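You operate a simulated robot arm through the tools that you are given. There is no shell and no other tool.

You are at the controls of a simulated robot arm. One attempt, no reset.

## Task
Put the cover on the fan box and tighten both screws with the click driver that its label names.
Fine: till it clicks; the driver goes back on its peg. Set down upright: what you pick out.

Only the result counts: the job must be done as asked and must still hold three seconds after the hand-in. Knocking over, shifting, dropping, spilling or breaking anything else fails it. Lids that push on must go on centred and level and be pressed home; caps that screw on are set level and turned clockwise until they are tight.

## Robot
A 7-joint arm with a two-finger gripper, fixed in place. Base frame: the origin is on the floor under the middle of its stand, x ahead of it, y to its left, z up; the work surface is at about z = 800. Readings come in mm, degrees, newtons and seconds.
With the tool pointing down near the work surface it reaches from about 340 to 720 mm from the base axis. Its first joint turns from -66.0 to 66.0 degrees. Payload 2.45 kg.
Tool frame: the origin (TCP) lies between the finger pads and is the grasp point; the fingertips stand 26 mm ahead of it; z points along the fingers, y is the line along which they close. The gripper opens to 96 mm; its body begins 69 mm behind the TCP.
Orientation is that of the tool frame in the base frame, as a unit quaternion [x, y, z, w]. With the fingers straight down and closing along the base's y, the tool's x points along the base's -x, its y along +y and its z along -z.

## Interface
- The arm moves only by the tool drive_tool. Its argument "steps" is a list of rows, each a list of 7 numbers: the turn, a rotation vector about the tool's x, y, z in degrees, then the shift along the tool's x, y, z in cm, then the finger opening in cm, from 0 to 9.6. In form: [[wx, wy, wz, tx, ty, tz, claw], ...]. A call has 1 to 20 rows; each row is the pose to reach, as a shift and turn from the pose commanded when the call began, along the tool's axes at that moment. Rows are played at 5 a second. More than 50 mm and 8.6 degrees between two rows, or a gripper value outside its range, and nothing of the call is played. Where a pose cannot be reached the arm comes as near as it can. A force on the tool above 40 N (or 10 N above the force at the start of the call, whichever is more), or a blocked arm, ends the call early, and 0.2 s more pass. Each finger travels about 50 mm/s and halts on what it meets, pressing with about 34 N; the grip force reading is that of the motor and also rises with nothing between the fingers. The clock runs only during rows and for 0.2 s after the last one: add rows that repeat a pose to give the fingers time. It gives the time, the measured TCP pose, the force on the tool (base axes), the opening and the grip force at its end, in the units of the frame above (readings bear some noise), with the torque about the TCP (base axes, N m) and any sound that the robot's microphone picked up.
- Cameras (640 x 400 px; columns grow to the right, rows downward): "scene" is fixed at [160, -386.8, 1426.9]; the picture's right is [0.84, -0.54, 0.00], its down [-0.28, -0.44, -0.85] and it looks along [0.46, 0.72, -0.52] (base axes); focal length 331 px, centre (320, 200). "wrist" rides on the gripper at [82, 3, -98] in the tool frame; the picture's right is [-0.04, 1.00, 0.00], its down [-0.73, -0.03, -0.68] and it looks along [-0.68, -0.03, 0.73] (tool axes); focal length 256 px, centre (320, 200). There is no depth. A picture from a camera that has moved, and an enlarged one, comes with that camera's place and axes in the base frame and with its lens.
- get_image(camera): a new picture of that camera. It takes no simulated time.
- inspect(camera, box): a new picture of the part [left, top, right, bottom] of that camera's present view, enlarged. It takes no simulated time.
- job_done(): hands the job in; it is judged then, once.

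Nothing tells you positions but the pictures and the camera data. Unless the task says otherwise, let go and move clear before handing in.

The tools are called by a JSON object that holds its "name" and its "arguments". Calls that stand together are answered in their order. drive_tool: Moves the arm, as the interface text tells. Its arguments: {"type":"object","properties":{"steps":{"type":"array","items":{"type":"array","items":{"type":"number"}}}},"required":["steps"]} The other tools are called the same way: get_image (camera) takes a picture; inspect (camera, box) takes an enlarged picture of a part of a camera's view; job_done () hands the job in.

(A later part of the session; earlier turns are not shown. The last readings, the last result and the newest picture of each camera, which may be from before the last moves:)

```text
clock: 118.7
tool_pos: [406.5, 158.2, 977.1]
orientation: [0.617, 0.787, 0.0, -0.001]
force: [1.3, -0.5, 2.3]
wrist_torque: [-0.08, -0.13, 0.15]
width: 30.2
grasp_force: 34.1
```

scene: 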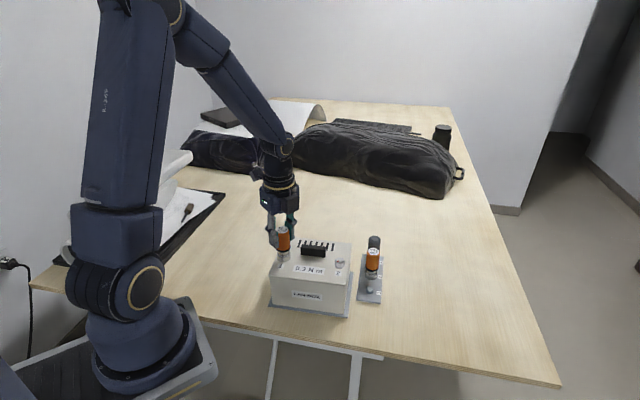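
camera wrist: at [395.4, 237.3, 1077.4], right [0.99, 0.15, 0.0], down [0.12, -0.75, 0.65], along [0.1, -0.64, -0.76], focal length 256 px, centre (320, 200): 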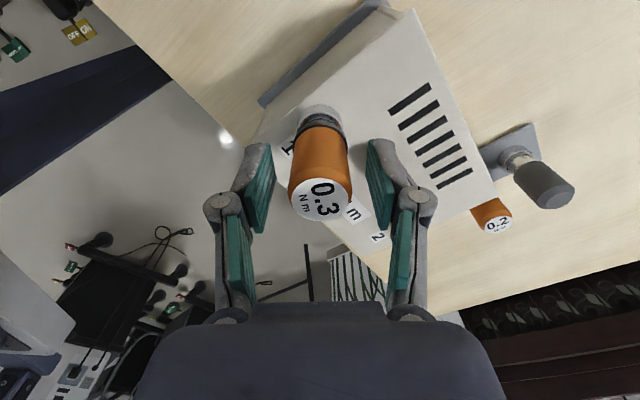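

{"name": "inspect", "arguments": {"camera": "wrist", "box": [270, 80, 370, 240]}}

{"name": "inspect", "arguments": {"camera": "scene", "box": [255, 205, 305, 265]}}

```text
2.50 times, centred on (320, 160) of wrist
camera zoom: at [388.5, 238.2, 1074.0], right [0.98, 0.2, 0.0], down [0.15, -0.72, 0.68], along [0.14, -0.66, -0.73], focal length 640 px, centre (320, 300)
```

zoom: 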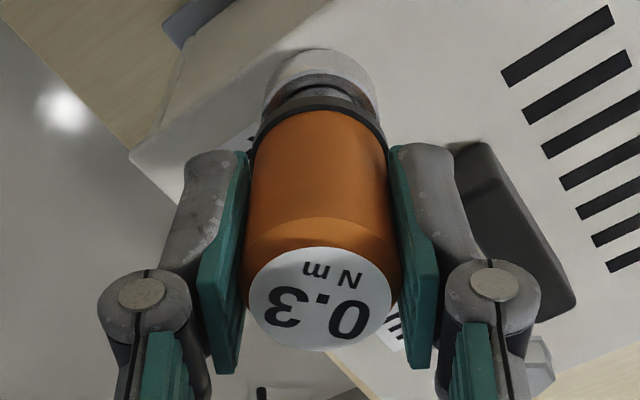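

```text
6.67 times, centred on (280, 235) of scene
camera zoom: at [160.0, -386.8, 1426.8], right [0.84, -0.54, 0.0], down [-0.28, -0.44, -0.85], along [0.46, 0.72, -0.52], focal length 2207 px, centre (587, -33)
```

zoom: 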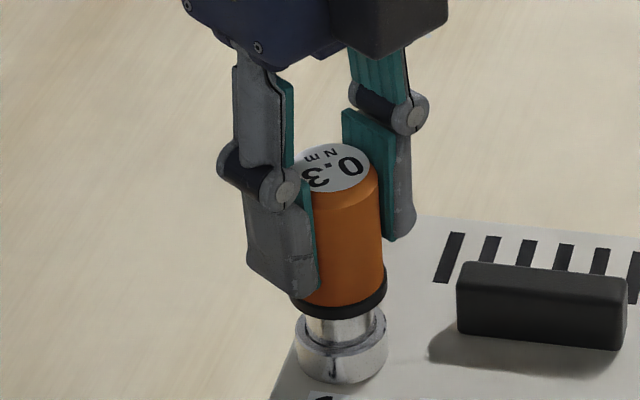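

The torque builds to about 0.3 N·m and drops repeatedly, like a clutch releasing, while the screw stays at its stop. I'll do one more brisk sweep at low axial force and listen.

{"name": "drive_tool", "arguments": {"steps": [[0, 0, 8, 0, 0, 0.01, 2.0], [0, 0, 16, 0, 0, 0.02, 2.0], [0, 0, 24, 0, 0, 0.03, 2.0], [0, 0, 32, 0, 0, 0.04, 2.0]]}}

```text
clock: 119.7
tool_pos: [405.6, 158.0, 978.0]
orientation: [0.811, 0.585, 0.001, -0.001]
force: [1.0, 0.3, 3.0]
wrist_torque: [0.0, -0.07, 0.17]
width: 30.4
grasp_force: 34.3
```

No sound again. I'll lift straight up (without turning back) and look at the mark once more.

{"name": "drive_tool", "arguments": {"steps": [[0, 0, 0, 0, 0, -0.2, 2.0], [0, 0, 0, 0, 0, -0.8, 2.0], [0, 0, 0, 0, 0, -1.8, 2.0], [0, 0, 0, 0, 0, -3.2, 2.0], [0, 0, 0, 0, 0, -4.6, 2.0], [0, 0, 0, 0, 0, -4.6, 2.0]]}}

{"name": "inspect", "arguments": {"camera": "scene", "box": [274, 240, 296, 258]}}

{"name": "inspect", "arguments": {"camera": "scene", "box": [328, 252, 350, 270]}}

{"name": "inspect", "arguments": {"camera": "scene", "box": [240, 220, 360, 295]}}

```text
clock: 121.1
tool_pos: [406.2, 158.0, 1023.3]
orientation: [0.81, 0.587, 0.001, 0.0]
force: [-0.2, -0.3, -1.0]
wrist_torque: [0.0, 0.02, 0.0]
width: 30.1
grasp_force: 33.7
```

```text
16.00 times, centred on (285, 249) of scene
camera zoom: at [160.0, -386.8, 1426.9], right [0.84, -0.54, 0.0], down [-0.28, -0.44, -0.85], along [0.46, 0.72, -0.52], focal length 5297 px, centre (880, -584)
```

zoom: 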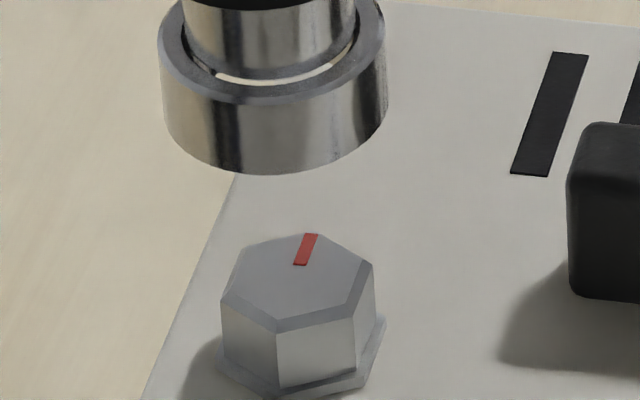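

```text
16.00 times, centred on (339, 261) of scene
camera zoom: at [160.0, -386.8, 1426.9], right [0.84, -0.54, 0.0], down [-0.28, -0.44, -0.85], along [0.46, 0.72, -0.52], focal length 5297 px, centre (16, -776)
```

zoom: 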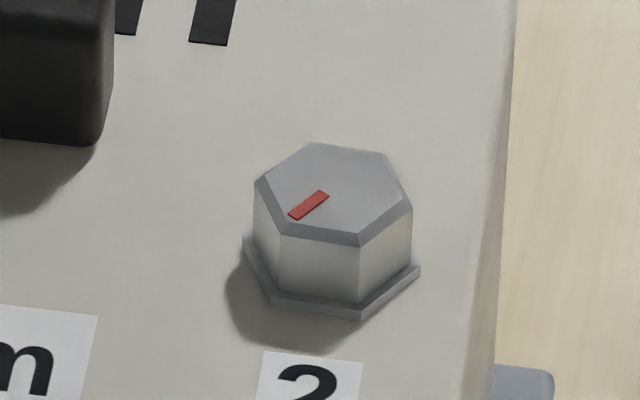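

```text
5.33 times, centred on (300, 258) of scene
camera zoom: at [160.0, -386.8, 1426.9], right [0.84, -0.54, 0.0], down [-0.28, -0.44, -0.85], along [0.46, 0.72, -0.52], focal length 1766 px, centre (427, -107)
```

zoom: 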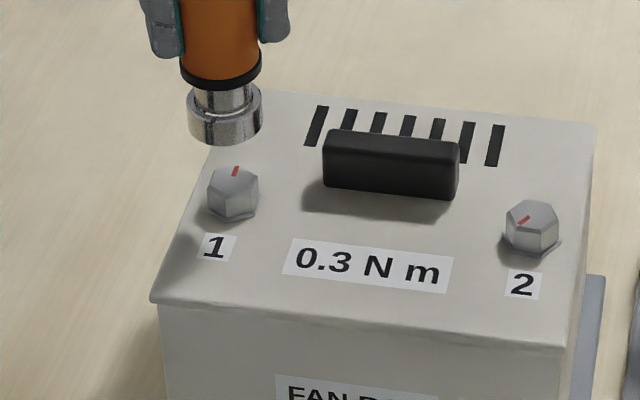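

Screw 1's mark hasn't moved at all, so it's solidly at its stop with about 0.3 N·m applied. I'll go to screw 2 and watch closely there, rewinding the wrist to a yaw of -135° while moving across at height.

{"name": "drive_tool", "arguments": {"steps": [[0, 0, -8, -0.4, 0.8, 0, 2.0], [0, 0, -16, -0.8, 1.6, 0, 2.0], [0, 0, -24, -1.2, 2.4, 0, 2.0], [0, 0, -32, -1.6, 3.2, 0, 2.0], [0, 0, -40, -2.0, 4.0, 0, 2.0], [0, 0, -48, -2.4, 4.8, 0, 2.0], [0, 0, -56, -2.8, 5.6, 0, 2.0], [0, 0, -64, -3.2, 6.4, 0, 2.0], [0, 0, -72, -3.6, 7.2, 0, 2.0], [0, 0, -80, -4.0, 8.0, 0, 2.0], [0, 0, -88, -4.4, 8.8, 0, 2.0], [0, 0, -96, -4.8, 9.6, 0, 2.0], [0, 0, -104, -4.8, 9.6, 0, 2.0], [0, 0, -112, -4.8, 9.6, 0, 2.0], [0, 0, -120, -4.8, 9.6, 0, 2.0], [0, 0, -121.5, -4.8, 9.6, 0, 2.0]]}}

{"name": "drive_tool", "arguments": {"steps": [[0, 0, -8, 0, 0, 0, 2.0], [0, 0, -16, 0, 0, 0, 2.0], [0, 0, -24, 0, 0, 0, 2.0], [0, 0, -32, 0, 0, 0, 2.0], [0, 0, -40, 0, 0, 0, 2.0], [0, 0, -48, 0, 0, 0, 2.0], [0, 0, -56, 0, 0, 0, 2.0], [0, 0, -64, 0, 0, 0, 2.0], [0, 0, -72, 0, 0, 0, 2.0], [0, 0, -80, 0, 0, 0, 2.0], [0, 0, -88, 0, 0, 0, 2.0], [0, 0, -96, 0, 0, 0, 2.0], [0, 0, -104, 0, 0, 0, 2.0], [0, 0, -112, 0, 0, 0, 2.0], [0, 0, -120, 0, 0, 0, 2.0], [0, 0, -121.5, 0, 0, 0, 2.0], [0, 0, -121.5, 0, 0, 0, 2.0]]}}

{"name": "get_image", "arguments": {"camera": "wrist"}}

{"name": "inspect", "arguments": {"camera": "wrist", "box": [280, 40, 360, 130]}}

```text
clock: 124.5
tool_pos: [482.7, 82.4, 1022.8]
orientation: [-0.118, 0.993, 0.001, 0.0]
force: [0.3, 0.3, -1.1]
wrist_torque: [0.0, 0.06, -0.01]
width: 29.9
grasp_force: 33.5
```

```text
clock: 128.1
tool_pos: [481.9, 82.7, 1024.1]
orientation: [0.924, -0.383, -0.001, -0.001]
force: [0.9, 0.3, -1.5]
wrist_torque: [0.01, 0.02, 0.02]
width: 30.2
grasp_force: 34.1
```

```text
taken
camera wrist: at [537.4, 23.0, 1119.6], right [-0.74, -0.68, 0.0], down [-0.5, 0.54, 0.68], along [-0.46, 0.5, -0.73], focal length 256 px, centre (320, 200)
```

wrist: 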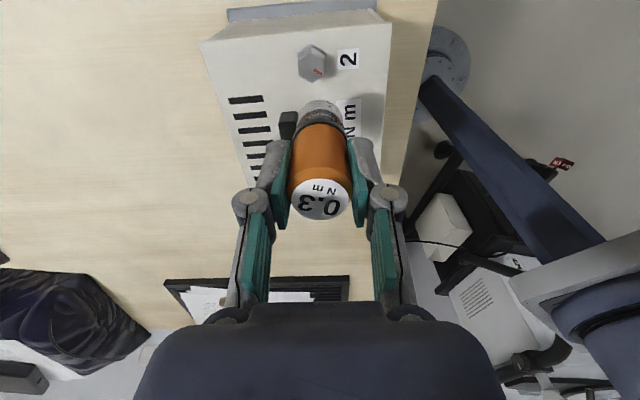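

```text
4.44 times, centred on (320, 85) of wrist
camera zoom: at [537.4, 23.0, 1119.6], right [-0.74, -0.68, 0.0], down [-0.5, 0.54, 0.68], along [-0.46, 0.5, -0.73], focal length 1138 px, centre (320, 711)
```

zoom: 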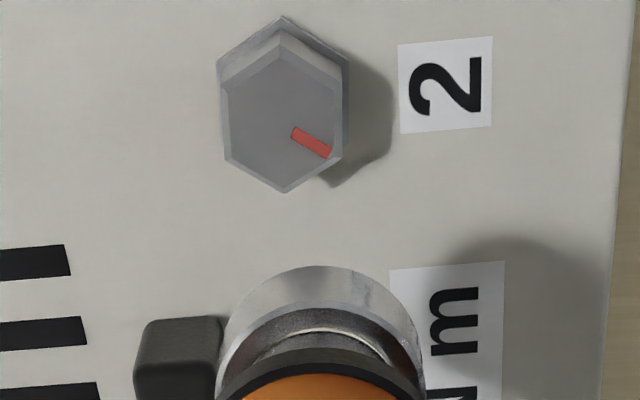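

Screw 2 is clearly visible, about 25 mm ahead in X and -5.5 mm in Y. I'll move the driver over it and compare with the earlier good alignment picture.

{"name": "drive_tool", "arguments": {"steps": [[0, 0, 0, 1.3, -0.3, 0, 2.0], [0, 0, 0, 2.5, -0.57, 0, 2.0], [0, 0, 0, 2.5, -0.57, 1.4, 2.0], [0, 0, 0, 2.5, -0.57, 2.7, 2.0], [0, 0, 0, 2.5, -0.57, 2.7, 2.0]]}}

{"name": "inspect", "arguments": {"camera": "wrist", "box": [280, 70, 360, 130]}}

{"name": "inspect", "arguments": {"camera": "scene", "box": [326, 244, 348, 262]}}

```text
clock: 129.3
tool_pos: [503.7, 69.9, 995.1]
orientation: [0.924, -0.383, 0.0, 0.001]
force: [-0.1, -0.2, -1.3]
wrist_torque: [-0.01, 0.0, 0.02]
width: 30.4
grasp_force: 34.4
```

```text
6.67 times, centred on (320, 100) of wrist
camera zoom: at [558.6, 9.5, 1091.9], right [-0.74, -0.68, 0.0], down [-0.5, 0.54, 0.68], along [-0.46, 0.5, -0.73], focal length 1707 px, centre (320, 867)
```

zoom: 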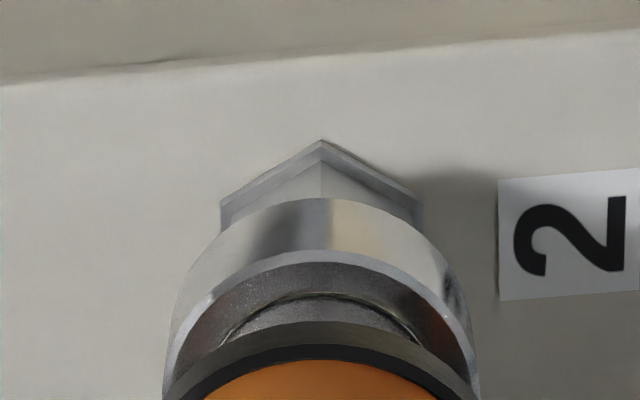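

```text
16.00 times, centred on (337, 253) of scene
camera zoom: at [160.0, -386.8, 1426.8], right [0.84, -0.54, 0.0], down [-0.28, -0.44, -0.85], along [0.46, 0.72, -0.52], focal length 5297 px, centre (48, -648)
```

zoom: 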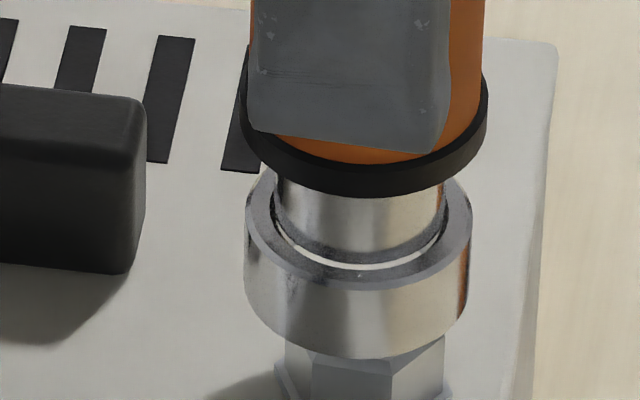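

The alignment matches the earlier successful one, with screw 2 about 0.8 mm further in X. I'll correct and lower.

{"name": "drive_tool", "arguments": {"steps": [[0, 0, 0, 0.08, 0, 0, 2.0], [0, 0, 0, 0.08, 0, 0.4, 2.0], [0, 0, 0, 0.08, 0, 0.6, 2.0], [0, 0, 0, 0.08, 0, 0.75, 2.0], [0, 0, 0, 0.08, 0, 0.75, 2.0]]}}

{"name": "inspect", "arguments": {"camera": "scene", "box": [326, 248, 348, 266]}}

```text
clock: 130.5
tool_pos: [504.3, 69.0, 988.5]
orientation: [0.924, -0.384, -0.001, -0.001]
force: [-0.4, 0.0, -0.8]
wrist_torque: [-0.02, -0.03, -0.03]
width: 30.3
grasp_force: 33.7
```

```text
16.00 times, centred on (337, 257) of scene
camera zoom: at [160.0, -386.8, 1426.8], right [0.84, -0.54, 0.0], down [-0.28, -0.44, -0.85], along [0.46, 0.72, -0.52], focal length 5297 px, centre (48, -712)
```

zoom: 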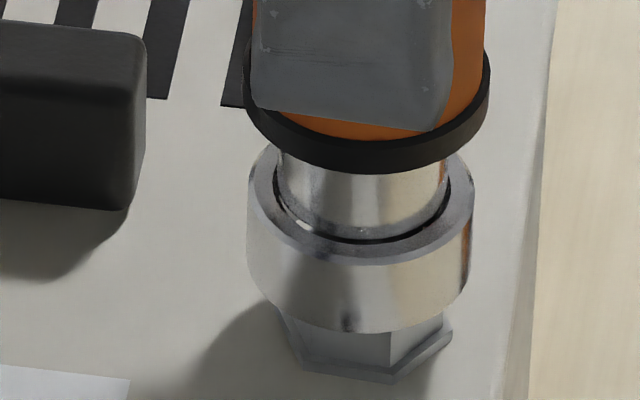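

{"name": "drive_tool", "arguments": {"steps": [[0, 0, 0, 0, 0, 0.1, 2.0], [0, 0, 0, 0, 0, 0.2, 2.0], [0, 0, 0, 0, 0, 0.2, 2.0]]}}

```text
clock: 131.3
tool_pos: [503.7, 68.7, 987.4]
orientation: [0.923, -0.384, -0.002, 0.0]
force: [-0.2, 0.4, -0.9]
wrist_torque: [-0.01, 0.03, 0.0]
width: 30.2
grasp_force: 34.4
```

{"name": "drive_tool", "arguments": {"steps": [[0, 0, 0, 0, 0, 0.1, 2.0], [0, 0, 0, 0, 0, 0.2, 2.0], [0, 0, 0, 0, 0, 0.3, 2.0], [0, 0, 0, 0, 0, 0.3, 2.0]]}}

```text
clock: 132.3
tool_pos: [504.4, 67.8, 984.9]
orientation: [0.924, -0.383, -0.001, 0.0]
force: [0.0, -0.2, -0.8]
wrist_torque: [-0.01, -0.01, 0.0]
width: 30.1
grasp_force: 33.4
```

{"name": "drive_tool", "arguments": {"steps": [[0, 0, 0, 0, 0, 0.1, 2.0], [0, 0, 0, 0, 0, 0.2, 2.0], [0, 0, 0, 0, 0, 0.3, 2.0], [0, 0, 0, 0, 0, 0.3, 2.0]]}}

{"name": "inspect", "arguments": {"camera": "scene", "box": [326, 248, 348, 266]}}

{"name": "inspect", "arguments": {"camera": "wrist", "box": [280, 70, 360, 130]}}

```text
clock: 133.3
tool_pos: [503.7, 68.8, 980.1]
orientation: [0.923, -0.384, -0.001, -0.001]
force: [0.5, -0.5, -1.2]
wrist_torque: [0.0, -0.02, 0.01]
width: 30.0
grasp_force: 33.9
```

```text
16.00 times, centred on (337, 257) of scene
camera zoom: at [160.0, -386.8, 1426.9], right [0.84, -0.54, 0.0], down [-0.28, -0.44, -0.85], along [0.46, 0.72, -0.52], focal length 5297 px, centre (48, -712)
```

zoom: 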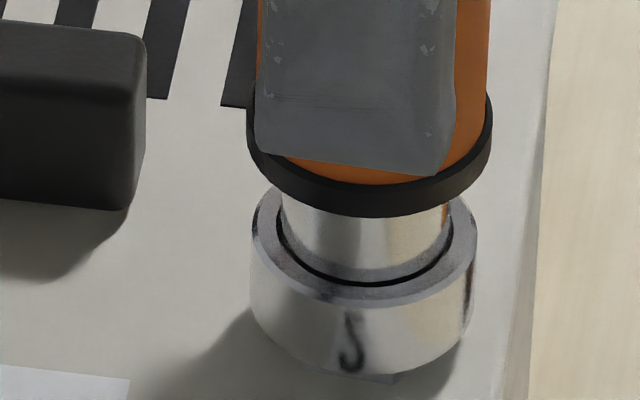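

```text
6.67 times, centred on (320, 100) of wrist
camera zoom: at [559.3, 8.3, 1077.4], right [-0.74, -0.68, 0.0], down [-0.5, 0.54, 0.68], along [-0.46, 0.5, -0.73], focal length 1707 px, centre (320, 867)
```

zoom: 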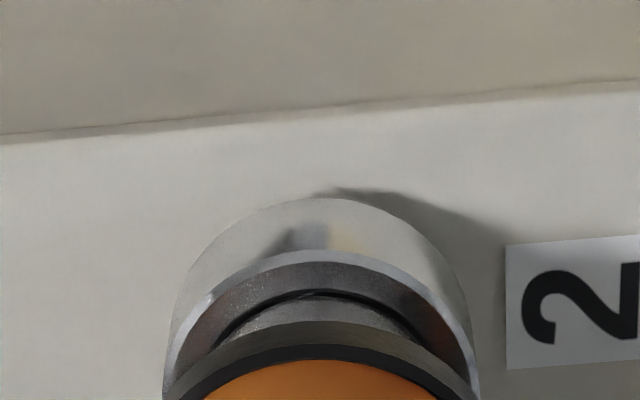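

The socket is over screw 2's head with no side load. Lowering to light contact.

{"name": "drive_tool", "arguments": {"steps": [[0, 0, 0, 0, 0, 0.08, 2.0], [0, 0, 0, 0, 0, 0.15, 2.0], [0, 0, 0, 0, 0, 0.15, 2.0]]}}

```text
clock: 134.1
tool_pos: [504.8, 69.2, 978.8]
orientation: [0.923, -0.384, -0.001, -0.001]
force: [0.1, 0.0, -0.8]
wrist_torque: [0.02, -0.03, 0.04]
width: 30.0
grasp_force: 33.9
```

{"name": "drive_tool", "arguments": {"steps": [[0, 0, 0, 0, 0, 0.04, 2.0], [0, 0, 0, 0, 0, 0.08, 2.0], [0, 0, 0, 0, 0, 0.11, 2.0]]}}

```text
clock: 134.9
tool_pos: [504.0, 68.3, 978.3]
orientation: [0.923, -0.384, -0.001, -0.001]
force: [-0.4, 0.1, -1.8]
wrist_torque: [-0.03, -0.03, -0.01]
width: 30.2
grasp_force: 34.2
```

{"name": "drive_tool", "arguments": {"steps": [[0, 0, 0, 0, 0, 0.04, 2.0], [0, 0, 0, 0, 0, 0.08, 2.0], [0, 0, 0, 0, 0, 0.1, 2.0]]}}

```text
clock: 135.7
tool_pos: [503.1, 68.2, 977.4]
orientation: [0.924, -0.382, 0.0, -0.001]
force: [0.4, 0.1, -1.3]
wrist_torque: [-0.03, 0.01, 0.02]
width: 30.0
grasp_force: 34.4
```

{"name": "drive_tool", "arguments": {"steps": [[0, 0, 0, 0, 0, 0.04, 2.0], [0, 0, 0, 0, 0, 0.08, 2.0], [0, 0, 0, 0, 0, 0.08, 2.0]]}}

{"name": "inspect", "arguments": {"camera": "scene", "box": [326, 248, 348, 266]}}

```text
clock: 136.5
tool_pos: [505.4, 68.5, 976.6]
orientation: [0.923, -0.384, 0.001, 0.0]
force: [-4.5, -2.2, 21.8]
wrist_torque: [-0.09, 0.16, -0.02]
width: 30.0
grasp_force: 34.5
```

```text
16.00 times, centred on (337, 257) of scene
camera zoom: at [159.5, -386.9, 1426.9], right [0.84, -0.54, 0.0], down [-0.28, -0.44, -0.85], along [0.46, 0.72, -0.52], focal length 5297 px, centre (48, -712)
```

zoom: 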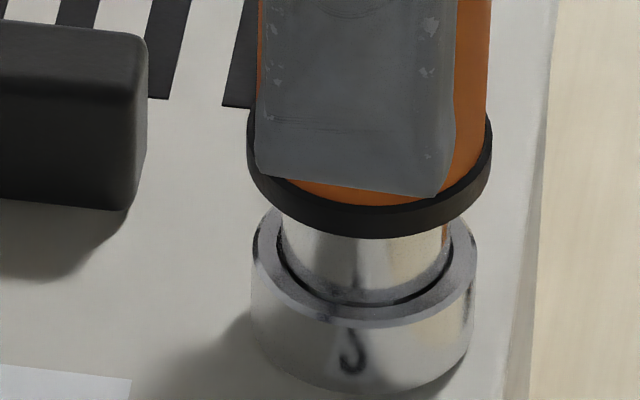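

Contact reached. I'll ease off to a light press, then drive screw 2 clockwise.

{"name": "drive_tool", "arguments": {"steps": [[0, 0, 0, 0, 0, -0.03, 2.0], [0, 0, 0, 0, 0, -0.05, 2.0]]}}

{"name": "drive_tool", "arguments": {"steps": [[0, 0, 6, 0, 0, 0, 2.0], [0, 0, 12, 0, 0, 0, 2.0], [0, 0, 18, 0, 0, 0, 2.0], [0, 0, 24, 0, 0, 0, 2.0], [0, 0, 30, 0, 0, 0, 2.0], [0, 0, 36, 0, 0, 0, 2.0], [0, 0, 42, 0, 0, 0, 2.0], [0, 0, 48, 0, 0, 0, 2.0], [0, 0, 54, 0, 0, 0, 2.0], [0, 0, 60, 0, 0, 0, 2.0]]}}

```text
clock: 137.1
tool_pos: [504.2, 67.9, 978.3]
orientation: [0.924, -0.383, 0.0, -0.001]
force: [0.1, -2.3, 17.0]
wrist_torque: [-0.13, -0.02, -0.03]
width: 29.8
grasp_force: 33.7
```

```text
clock: 139.3
tool_pos: [505.2, 68.8, 977.9]
orientation: [-0.607, 0.795, 0.001, 0.001]
force: [-4.1, 0.4, 20.8]
wrist_torque: [-0.02, 0.19, -0.01]
width: 30.0
grasp_force: 33.6
```

{"name": "drive_tool", "arguments": {"steps": [[0, 0, 6, 0, 0, -0.02, 2.0], [0, 0, 12, 0, 0, -0.03, 2.0], [0, 0, 18, 0, 0, -0.03, 2.0], [0, 0, 24, 0, 0, -0.03, 2.0], [0, 0, 30, 0, 0, -0.03, 2.0], [0, 0, 36, 0, 0, -0.03, 2.0], [0, 0, 42, 0, 0, -0.03, 2.0], [0, 0, 48, 0, 0, -0.03, 2.0], [0, 0, 54, 0, 0, -0.03, 2.0], [0, 0, 60, 0, 0, -0.03, 2.0]]}}

```text
clock: 141.5
tool_pos: [504.3, 68.5, 978.0]
orientation: [-0.128, 0.992, 0.001, -0.001]
force: [-0.8, -0.7, 1.5]
wrist_torque: [-0.05, 0.02, 0.03]
width: 30.2
grasp_force: 33.7
```

{"name": "drive_tool", "arguments": {"steps": [[0, 0, 4, 0, 0, 0.02, 2.0], [0, 0, 8, 0, 0, 0.04, 2.0], [0, 0, 12, 0, 0, 0.05, 2.0]]}}

{"name": "drive_tool", "arguments": {"steps": [[0, 0, 4, 0, 0, 0.01, 2.0], [0, 0, 8, 0, 0, 0.02, 2.0]]}}

{"name": "drive_tool", "arguments": {"steps": [[0, 0, 4, 0, 0, 0.01, 2.0], [0, 0, 8, 0, 0, 0.02, 2.0]]}}

```text
clock: 142.3
tool_pos: [504.3, 68.9, 977.5]
orientation: [-0.025, 1.0, 0.0, 0.0]
force: [-2.5, -0.6, 4.1]
wrist_torque: [-0.02, 0.07, 0.03]
width: 30.0
grasp_force: 33.8
```

```text
clock: 142.9
tool_pos: [504.4, 68.0, 977.5]
orientation: [0.046, 0.999, 0.001, 0.0]
force: [-4.7, 0.3, 10.6]
wrist_torque: [-0.01, 0.21, 0.01]
width: 30.2
grasp_force: 33.8
```

```text
clock: 143.5
tool_pos: [504.6, 67.3, 977.1]
orientation: [0.115, 0.993, 0.0, 0.001]
force: [-1.3, -0.4, 14.4]
wrist_torque: [-0.07, 0.1, 0.0]
width: 30.6
grasp_force: 34.5
```

{"name": "drive_tool", "arguments": {"steps": [[0, 0, 4, 0, 0, 0, 2.0], [0, 0, 8, 0, 0, 0, 2.0]]}}

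{"name": "drive_tool", "arguments": {"steps": [[0, 0, 4, 0, 0, 0, 2.0], [0, 0, 8, 0, 0, 0, 2.0]]}}

{"name": "drive_tool", "arguments": {"steps": [[0, 0, 4, 0, 0, 0, 2.0], [0, 0, 8, 0, 0, 0, 2.0]]}}

{"name": "drive_tool", "arguments": {"steps": [[0, 0, 4, 0, 0, 0, 2.0], [0, 0, 8, 0, 0, 0, 2.0]]}}

```text
clock: 144.1
tool_pos: [505.4, 69.0, 977.0]
orientation: [0.184, 0.983, 0.001, 0.001]
force: [3.2, -0.1, 19.6]
wrist_torque: [-0.08, -0.13, 0.29]
width: 30.2
grasp_force: 34.0
```

```text
clock: 144.7
tool_pos: [504.6, 69.0, 978.1]
orientation: [0.252, 0.968, 0.001, 0.0]
force: [1.7, -0.1, 21.7]
wrist_torque: [-0.03, -0.15, 0.28]
width: 30.4
grasp_force: 34.0
```

```text
clock: 145.3
tool_pos: [504.5, 69.2, 977.0]
orientation: [0.32, 0.947, 0.001, 0.0]
force: [-1.7, -0.4, 27.1]
wrist_torque: [-0.01, 0.09, 0.27]
width: 30.0
grasp_force: 34.3
```

```text
clock: 145.9
tool_pos: [504.9, 68.4, 975.9]
orientation: [0.385, 0.923, 0.0, 0.001]
force: [1.2, 0.5, 23.2]
wrist_torque: [-0.02, -0.04, 0.3]
width: 30.3
grasp_force: 34.0
```

The torque jumped to 0.29–0.30 N·m and holds there on screw 2. I'll check for finger slip.

{"name": "inspect", "arguments": {"camera": "wrist", "box": [270, 80, 370, 240]}}

{"name": "inspect", "arguments": {"camera": "scene", "box": [240, 220, 360, 295]}}

```text
2.50 times, centred on (320, 160) of wrist
camera zoom: at [448.9, 128.6, 1073.4], right [0.74, 0.68, 0.0], down [0.5, -0.54, 0.68], along [0.46, -0.5, -0.73], focal length 640 px, centre (320, 300)
```

zoom: 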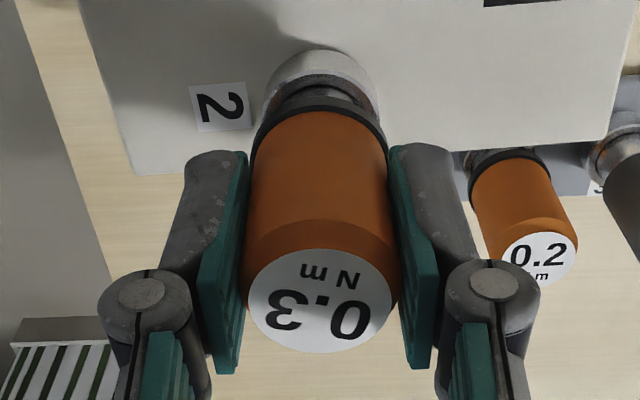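

```text
5.33 times, centred on (300, 258) of scene
camera zoom: at [159.6, -386.9, 1426.9], right [0.84, -0.54, 0.0], down [-0.28, -0.44, -0.85], along [0.46, 0.72, -0.52], focal length 1766 px, centre (427, -107)
```

zoom: 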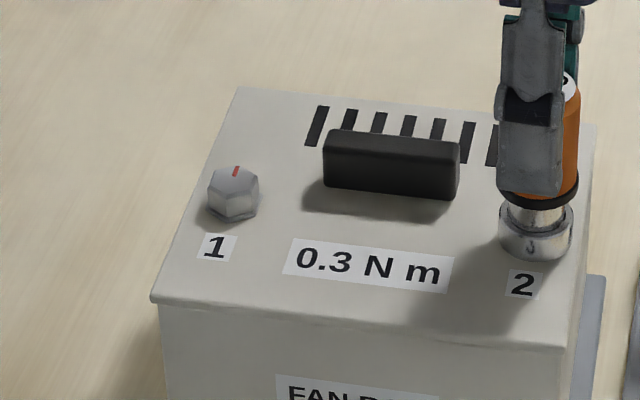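

{"name": "drive_tool", "arguments": {"steps": [[0, 0, 2, 0, 0, -0.02, 2.0]]}}

{"name": "drive_tool", "arguments": {"steps": [[0, 0, 2, 0, 0, -0.02, 2.0]]}}

{"name": "drive_tool", "arguments": {"steps": [[0, 0, 2, 0, 0, 0, 2.0]]}}

{"name": "drive_tool", "arguments": {"steps": [[0, 0, 2, 0, 0, 0, 2.0]]}}

{"name": "drive_tool", "arguments": {"steps": [[0, 0, 2, 0, 0, 0, 2.0]]}}

{"name": "drive_tool", "arguments": {"steps": [[0, 0, 2, 0, 0, 0, 2.0]]}}

```text
clock: 146.3
tool_pos: [505.1, 67.9, 975.9]
orientation: [0.399, 0.917, 0.001, 0.0]
force: [2.3, 1.2, 20.3]
wrist_torque: [0.0, -0.15, 0.32]
width: 30.2
grasp_force: 33.8
```

```text
clock: 146.7
tool_pos: [505.5, 68.1, 977.0]
orientation: [0.416, 0.909, 0.001, -0.001]
force: [1.6, 2.1, 17.8]
wrist_torque: [0.08, -0.08, 0.16]
width: 30.3
grasp_force: 34.0
```

```text
clock: 147.1
tool_pos: [504.9, 68.3, 976.3]
orientation: [0.432, 0.902, 0.001, -0.001]
force: [1.4, 3.2, 15.9]
wrist_torque: [0.13, -0.07, 0.17]
width: 30.3
grasp_force: 34.0
```

```text
clock: 147.5
tool_pos: [504.4, 67.9, 976.6]
orientation: [0.448, 0.894, 0.0, -0.001]
force: [0.3, 1.7, 11.9]
wrist_torque: [0.07, 0.01, 0.28]
width: 30.3
grasp_force: 34.2
```

```text
clock: 147.9
tool_pos: [503.5, 68.7, 977.2]
orientation: [0.463, 0.886, 0.001, -0.001]
force: [-2.4, -0.1, 13.2]
wrist_torque: [-0.06, 0.11, 0.28]
width: 30.4
grasp_force: 34.4
```

```text
clock: 148.3
tool_pos: [504.3, 66.9, 976.6]
orientation: [0.479, 0.878, 0.0, -0.001]
force: [-1.4, -0.2, 7.4]
wrist_torque: [-0.01, 0.07, 0.15]
width: 30.3
grasp_force: 33.7
```

Screw 2 also repeatedly builds to about 0.3 N·m and releases, with the driver's clutch tripping, so it's at its stop too. I'll lift off without turning back and check its mark.

{"name": "drive_tool", "arguments": {"steps": [[0, 0, 0, 0, 0, -0.2, 2.0], [0, 0, 0, 0, 0, -0.8, 2.0], [0, 0, 0, 0, 0, -1.8, 2.0], [0, 0, 0, 0, 0, -3.2, 2.0], [0, 0, 0, 0, 0, -4.8, 2.0], [0, 0, 0, 0, 0, -4.8, 2.0]]}}

{"name": "inspect", "arguments": {"camera": "scene", "box": [328, 252, 350, 270]}}

{"name": "inspect", "arguments": {"camera": "scene", "box": [274, 240, 296, 258]}}

{"name": "get_image", "arguments": {"camera": "wrist"}}

```text
clock: 149.7
tool_pos: [505.6, 68.8, 1025.4]
orientation: [0.478, 0.878, 0.002, 0.0]
force: [0.2, -0.1, -0.8]
wrist_torque: [0.04, 0.02, 0.02]
width: 30.3
grasp_force: 34.2
```

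```text
16.00 times, centred on (339, 261) of scene
camera zoom: at [160.0, -386.8, 1426.8], right [0.84, -0.54, 0.0], down [-0.28, -0.44, -0.85], along [0.46, 0.72, -0.52], focal length 5297 px, centre (16, -776)
```

zoom: 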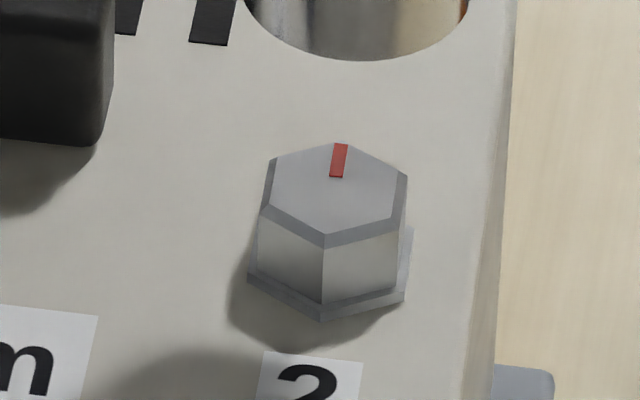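

```text
16.00 times, centred on (285, 249) of scene
camera zoom: at [160.0, -386.8, 1426.8], right [0.84, -0.54, 0.0], down [-0.28, -0.44, -0.85], along [0.46, 0.72, -0.52], focal length 5297 px, centre (880, -584)
```

zoom: 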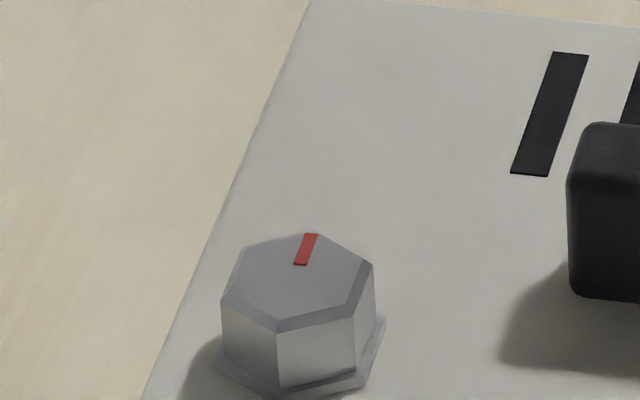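

```text
taken
camera wrist: at [463.7, 139.3, 1121.9], right [0.86, 0.51, 0.0], down [0.37, -0.63, 0.68], along [0.35, -0.58, -0.73], focal length 256 px, centre (320, 200)
```

wrist: 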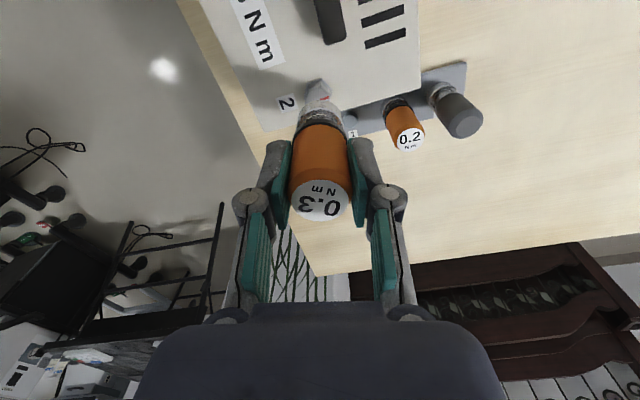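

Both marks have turned the same ~139°, so both screws are at their stops. I'll zoom on the driver label to see whether the fingers slipped or the clutch released.

{"name": "inspect", "arguments": {"camera": "wrist", "box": [270, 80, 370, 240]}}

```text
2.50 times, centred on (320, 160) of wrist
camera zoom: at [463.7, 139.3, 1121.9], right [0.86, 0.51, 0.0], down [0.37, -0.63, 0.68], along [0.35, -0.58, -0.73], focal length 640 px, centre (320, 300)
```

zoom: 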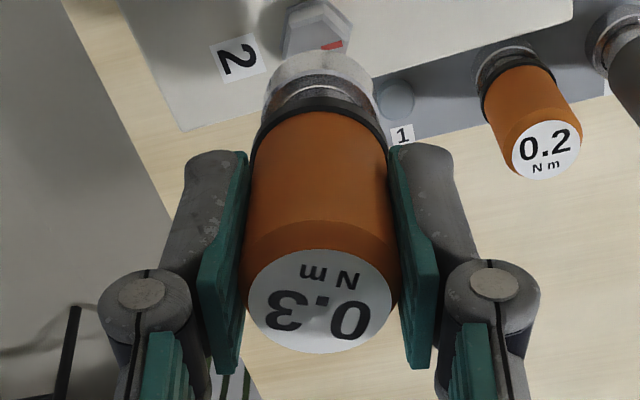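

The drops happen without finger slip, so the driver's own 0.3 N·m clutch is releasing on both screws at their stops. Next I'll return the driver to peg 1: turn back to the pick-up yaw and move above the peg at a safe height.

{"name": "drive_tool", "arguments": {"steps": [[0, 0, -8, -0.6, 0.3, 0, 2.0], [0, 0, -16, -1.2, 0.6, 0, 2.0], [0, 0, -24, -1.8, 0.9, 0, 2.0], [0, 0, -32, -2.4, 1.2, 0, 2.0], [0, 0, -40, -3.0, 1.5, 0, 2.0], [0, 0, -48, -3.6, 1.8, 0, 2.0], [0, 0, -56, -4.2, 2.1, 0, 2.0], [0, 0, -64, -4.8, 2.4, 0, 2.0], [0, 0, -72, -5.4, 2.7, 0, 2.0], [0, 0, -80, -6.0, 3.0, 0, 2.0], [0, 0, -88, -6.57, 3.38, 0, 2.0], [0, 0, -96, -6.57, 3.38, 0, 2.0], [0, 0, -102, -6.57, 3.38, 0, 2.0], [0, 0, -102, -6.57, 3.38, 0, 2.0]]}}

{"name": "get_image", "arguments": {"camera": "wrist"}}

{"name": "inspect", "arguments": {"camera": "wrist", "box": [280, 20, 360, 130]}}

{"name": "inspect", "arguments": {"camera": "scene", "box": [330, 190, 430, 310]}}

```text
clock: 152.7
tool_pos: [568.0, 30.4, 1025.2]
orientation: [-0.382, 0.924, 0.002, -0.001]
force: [0.6, 0.5, -1.9]
wrist_torque: [-0.02, -0.01, 0.02]
width: 30.2
grasp_force: 34.1
```

```text
taken
camera wrist: at [508.1, -24.6, 1121.4], right [-0.68, 0.74, 0.0], down [0.54, 0.5, 0.68], along [0.5, 0.46, -0.73], focal length 256 px, centre (320, 200)
```

wrist: 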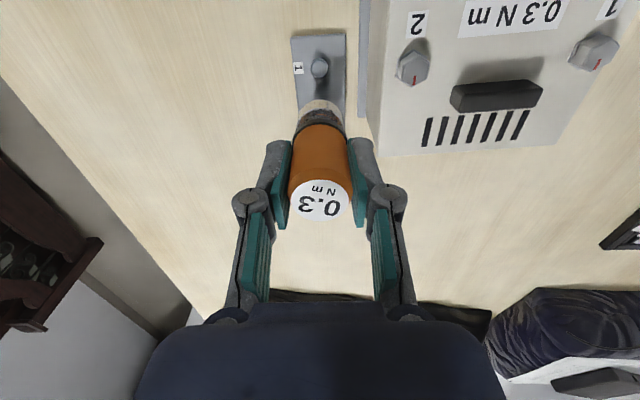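

```text
3.64 times, centred on (320, 75) of wrist
camera zoom: at [508.1, -24.6, 1121.4], right [-0.68, 0.74, 0.0], down [0.54, 0.5, 0.68], along [0.5, 0.46, -0.73], focal length 931 px, centre (320, 654)
```

zoom: 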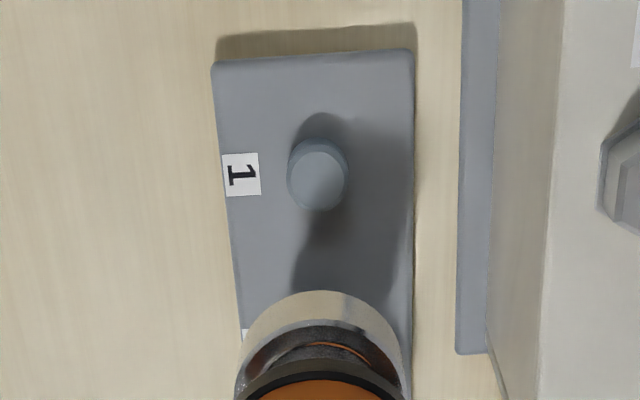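

```text
3.33 times, centred on (380, 250) of scene
camera zoom: at [160.0, -386.8, 1426.8], right [0.84, -0.54, 0.0], down [-0.28, -0.44, -0.85], along [0.46, 0.72, -0.52], focal length 1104 px, centre (120, 33)
```

zoom: 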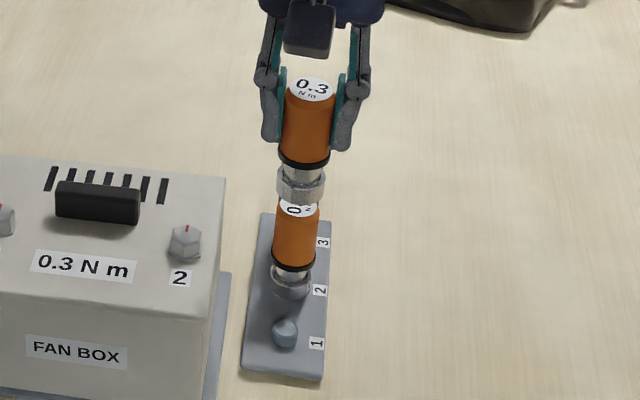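

The rack hasn't moved. I'll correct by about 2 mm to match the original lift-off alignment and lower toward the peg.

{"name": "drive_tool", "arguments": {"steps": [[0, 0, 0, -0.19, 0.03, 0.5, 2.0], [0, 0, 0, -0.19, 0.03, 3.0, 2.0], [0, 0, 0, -0.19, 0.03, 6.0, 2.0], [0, 0, 0, -0.19, 0.03, 9.0, 2.0], [0, 0, 0, -0.19, 0.03, 11.0, 2.0], [0, 0, 0, -0.19, 0.03, 11.0, 2.0]]}}

{"name": "get_image", "arguments": {"camera": "wrist"}}

{"name": "inspect", "arguments": {"camera": "wrist", "box": [280, 50, 360, 130]}}

{"name": "inspect", "arguments": {"camera": "scene", "box": [355, 255, 395, 305]}}

```text
clock: 154.1
tool_pos: [569.1, 33.2, 914.4]
orientation: [-0.382, 0.924, 0.001, 0.0]
force: [-0.1, 0.6, -0.3]
wrist_torque: [0.01, -0.01, 0.0]
width: 30.3
grasp_force: 34.5
```

```text
taken
camera wrist: at [508.4, -22.7, 1011.5], right [-0.68, 0.74, 0.0], down [0.54, 0.5, 0.68], along [0.5, 0.46, -0.73], focal length 256 px, centre (320, 200)
```

wrist: 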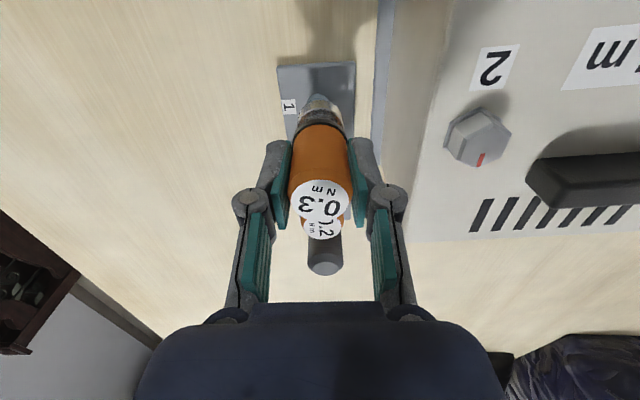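

```text
5.00 times, centred on (320, 90) of wrist
camera zoom: at [508.4, -22.7, 1011.5], right [-0.68, 0.74, 0.0], down [0.54, 0.5, 0.68], along [0.5, 0.46, -0.73], focal length 1280 px, centre (320, 750)
```

zoom: 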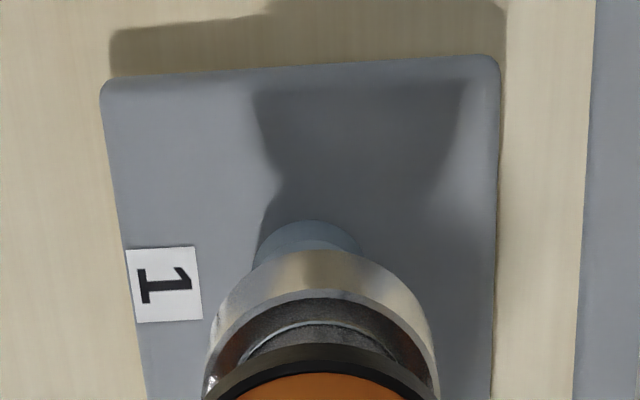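

```text
8.00 times, centred on (375, 280) of scene
camera zoom: at [160.0, -386.8, 1426.8], right [0.84, -0.54, 0.0], down [-0.28, -0.44, -0.85], along [0.46, 0.72, -0.52], focal length 2649 px, centre (-120, -440)
```

zoom: 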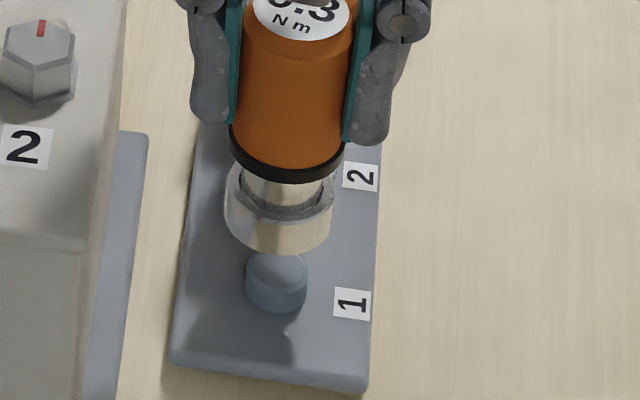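

Socket and peg line up within about a millimetre. I'll lower the driver onto the peg.

{"name": "drive_tool", "arguments": {"steps": [[0, 0, 0, 0, -0.06, 0.5, 2.0], [0, 0, 0, 0, -0.06, 1.0, 2.0], [0, 0, 0, 0, -0.06, 1.5, 2.0], [0, 0, 0, 0, -0.06, 2.0, 2.0], [0, 0, 0, 0, -0.06, 2.4, 2.0], [0, 0, 0, 0, -0.06, 2.4, 2.0]]}}

{"name": "inspect", "arguments": {"camera": "scene", "box": [355, 255, 395, 305]}}

```text
clock: 155.5
tool_pos: [569.4, 33.8, 891.8]
orientation: [-0.382, 0.924, 0.001, 0.0]
force: [-0.3, 0.2, -1.7]
wrist_torque: [0.01, -0.01, 0.0]
width: 29.9
grasp_force: 34.2
```

```text
8.00 times, centred on (375, 280) of scene
camera zoom: at [160.0, -386.8, 1426.8], right [0.84, -0.54, 0.0], down [-0.28, -0.44, -0.85], along [0.46, 0.72, -0.52], focal length 2649 px, centre (-120, -440)
```

zoom: 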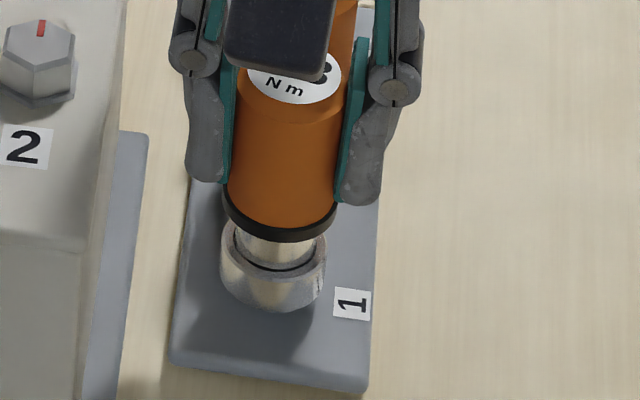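

It's over the peg with no contact force. I'll lower the rest until it rests on the rack.

{"name": "drive_tool", "arguments": {"steps": [[0, 0, 0, 0, 0, 0.2, 2.0], [0, 0, 0, 0, 0, 0.4, 2.0], [0, 0, 0, 0, 0, 0.5, 2.0], [0, 0, 0, 0, 0, 0.5, 2.0]]}}

{"name": "drive_tool", "arguments": {"steps": [[0, 0, 0, 0, 0, 0.05, 2.0], [0, 0, 0, 0, 0, 0.1, 2.0], [0, 0, 0, 0, 0, 0.15, 2.0], [0, 0, 0, 0, 0, 0.15, 2.0]]}}

```text
clock: 156.5
tool_pos: [569.6, 33.0, 886.1]
orientation: [-0.382, 0.924, 0.001, -0.001]
force: [0.2, 0.5, 0.1]
wrist_torque: [-0.02, -0.02, -0.01]
width: 30.0
grasp_force: 33.9
```

```text
clock: 157.5
tool_pos: [569.8, 32.6, 883.1]
orientation: [-0.382, 0.924, 0.002, 0.0]
force: [0.2, -0.1, -1.1]
wrist_torque: [-0.01, 0.01, -0.01]
width: 30.1
grasp_force: 34.3
```

{"name": "drive_tool", "arguments": {"steps": [[0, 0, 0, 0, 0, 0.05, 2.0], [0, 0, 0, 0, 0, 0.1, 2.0], [0, 0, 0, 0, 0, 0.1, 2.0]]}}

{"name": "inspect", "arguments": {"camera": "scene", "box": [355, 255, 395, 305]}}

```text
clock: 158.3
tool_pos: [570.3, 32.2, 882.0]
orientation: [-0.382, 0.924, 0.001, -0.001]
force: [-1.0, 0.3, -1.8]
wrist_torque: [-0.02, 0.0, 0.0]
width: 30.1
grasp_force: 33.3
```

```text
8.00 times, centred on (375, 280) of scene
camera zoom: at [160.0, -386.8, 1426.8], right [0.84, -0.54, 0.0], down [-0.28, -0.44, -0.85], along [0.46, 0.72, -0.52], focal length 2649 px, centre (-120, -440)
```

zoom: 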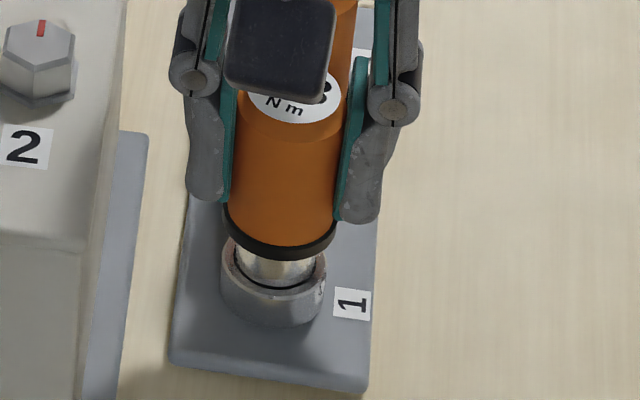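

{"name": "drive_tool", "arguments": {"steps": [[0, 0, 0, 0, 0, 0.05, 2.0], [0, 0, 0, 0, 0, 0.1, 2.0], [0, 0, 0, 0, 0, 0.1, 2.0]]}}

{"name": "drive_tool", "arguments": {"steps": [[0, 0, 0, 0, 0, 0.03, 2.0], [0, 0, 0, 0, 0, 0.06, 2.0], [0, 0, 0, 0, 0, 0.06, 2.0]]}}

```text
clock: 159.1
tool_pos: [570.1, 32.6, 882.5]
orientation: [-0.382, 0.924, 0.001, -0.001]
force: [-1.1, -0.5, 1.6]
wrist_torque: [0.0, 0.02, -0.04]
width: 30.1
grasp_force: 34.1
```

```text
clock: 159.9
tool_pos: [569.6, 32.8, 881.0]
orientation: [-0.382, 0.924, 0.001, -0.001]
force: [-2.6, 0.4, 9.2]
wrist_torque: [0.08, 0.07, 0.0]
width: 30.2
grasp_force: 33.9
```

The driver is resting on its peg. Before letting go, I want to rule out that the click was simply masked by motion, so I'll take it back to screw 2 for one very slow final turn. First, straight up.

{"name": "drive_tool", "arguments": {"steps": [[0, 0, 0, 0, 0, -0.5, 2.0], [0, 0, 0, 0, 0, -1.5, 2.0], [0, 0, 0, 0, 0, -3.5, 2.0], [0, 0, 0, 0, 0, -7.0, 2.0], [0, 0, 0, 0, 0, -10.5, 2.0], [0, 0, 0, 0, 0, -14.0, 2.0], [0, 0, 0, 0.7, 2.4, -14.0, 2.0], [0, 0, 0, 1.4, 4.8, -14.0, 2.0], [0, 0, 0, 2.16, 7.16, -14.0, 2.0], [0, 0, 0, 2.16, 7.16, -14.0, 2.0]]}}

{"name": "get_image", "arguments": {"camera": "wrist"}}

{"name": "inspect", "arguments": {"camera": "wrist", "box": [280, 60, 360, 130]}}

{"name": "inspect", "arguments": {"camera": "scene", "box": [320, 215, 360, 275]}}

```text
clock: 162.1
tool_pos: [502.9, 68.5, 1021.3]
orientation: [-0.381, 0.925, 0.001, -0.001]
force: [0.3, 0.0, -1.1]
wrist_torque: [0.0, 0.0, 0.0]
width: 30.2
grasp_force: 34.2
```

```text
taken
camera wrist: at [442.2, 12.7, 1117.3], right [-0.68, 0.74, 0.0], down [0.54, 0.5, 0.68], along [0.5, 0.46, -0.73], focal length 256 px, centre (320, 200)
```

wrist: 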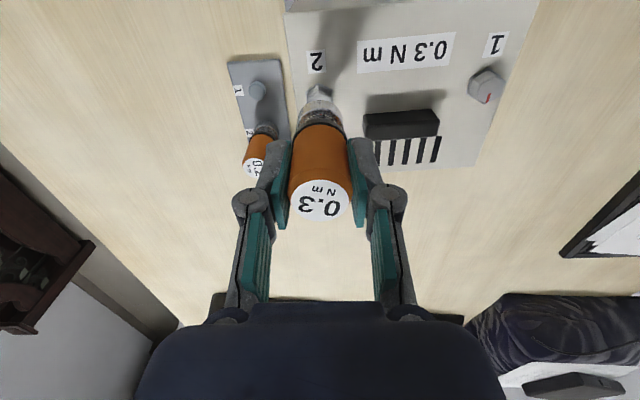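

```text
5.71 times, centred on (320, 95) of wrist
camera zoom: at [442.2, 12.7, 1117.3], right [-0.68, 0.74, 0.0], down [0.54, 0.5, 0.68], along [0.5, 0.46, -0.73], focal length 1463 px, centre (320, 800)
```

zoom: 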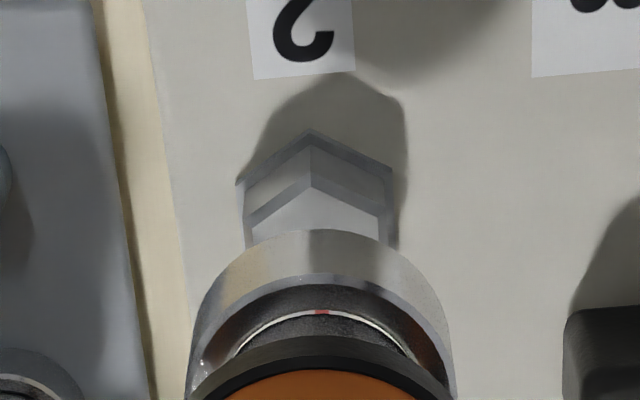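

```text
6.67 times, centred on (340, 245) of scene
camera zoom: at [160.0, -386.8, 1426.8], right [0.84, -0.54, 0.0], down [-0.28, -0.44, -0.85], along [0.46, 0.72, -0.52], focal length 2207 px, centre (187, -100)
```

zoom: 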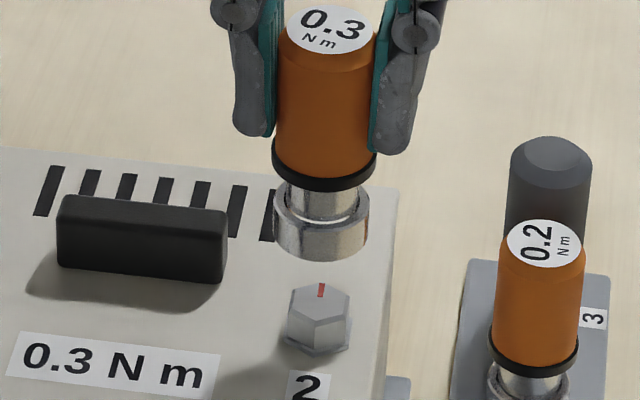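

{"name": "drive_tool", "arguments": {"steps": [[0, 0, 0, -0.06, -0.12, 0.5, 2.0], [0, 0, 0, -0.06, -0.12, 1.5, 2.0], [0, 0, 0, -0.06, -0.12, 2.3, 2.0], [0, 0, 0, -0.06, -0.12, 2.3, 2.0]]}}

{"name": "inspect", "arguments": {"camera": "wrist", "box": [280, 60, 360, 130]}}

{"name": "inspect", "arguments": {"camera": "scene", "box": [326, 245, 348, 263]}}

```text
clock: 163.1
tool_pos: [505.2, 67.7, 998.6]
orientation: [-0.382, 0.924, 0.0, 0.0]
force: [-0.5, -0.6, -0.5]
wrist_torque: [0.01, 0.01, 0.02]
width: 30.0
grasp_force: 34.2
```

```text
5.71 times, centred on (320, 95) of wrist
camera zoom: at [444.5, 11.9, 1094.7], right [-0.68, 0.74, 0.0], down [0.54, 0.5, 0.68], along [0.5, 0.46, -0.73], focal length 1463 px, centre (320, 800)
```

zoom: 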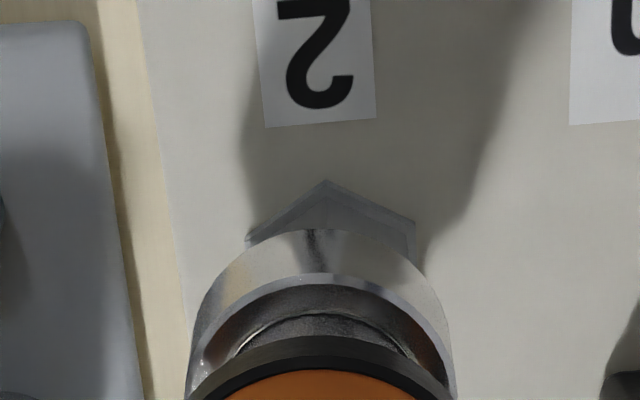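

```text
16.00 times, centred on (337, 254) of scene
camera zoom: at [160.0, -386.8, 1426.8], right [0.84, -0.54, 0.0], down [-0.28, -0.44, -0.85], along [0.46, 0.72, -0.52], focal length 5297 px, centre (48, -664)
```

zoom: 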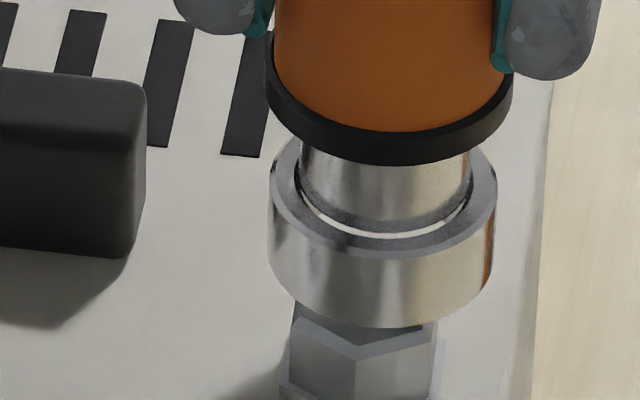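

{"name": "drive_tool", "arguments": {"steps": [[0, 0, 0, 0, 0.14, 0, 2.0], [0, 0, 0, 0, 0.14, 0.3, 2.0], [0, 0, 0, 0, 0.14, 0.3, 2.0]]}}

{"name": "inspect", "arguments": {"camera": "wrist", "box": [280, 60, 360, 130]}}

{"name": "inspect", "arguments": {"camera": "scene", "box": [326, 248, 348, 266]}}

```text
clock: 163.9
tool_pos: [504.1, 69.0, 995.4]
orientation: [-0.382, 0.924, 0.001, -0.001]
force: [0.1, -0.8, -0.9]
wrist_torque: [-0.01, 0.0, -0.03]
width: 30.2
grasp_force: 34.7
```

```text
5.71 times, centred on (320, 95) of wrist
camera zoom: at [443.9, 13.3, 1091.9], right [-0.68, 0.74, 0.0], down [0.54, 0.5, 0.68], along [0.5, 0.46, -0.73], focal length 1463 px, centre (320, 800)
```

zoom: 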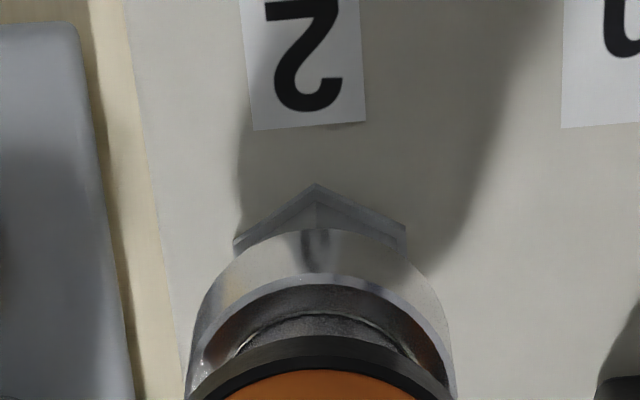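

```text
16.00 times, centred on (337, 257) of scene
camera zoom: at [160.0, -386.8, 1426.8], right [0.84, -0.54, 0.0], down [-0.28, -0.44, -0.85], along [0.46, 0.72, -0.52], focal length 5297 px, centre (48, -712)
```

zoom: 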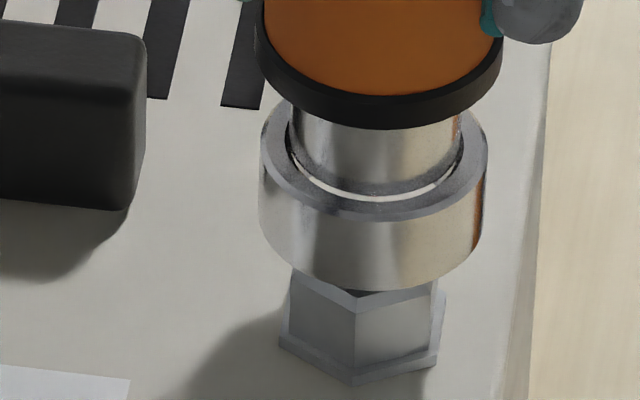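

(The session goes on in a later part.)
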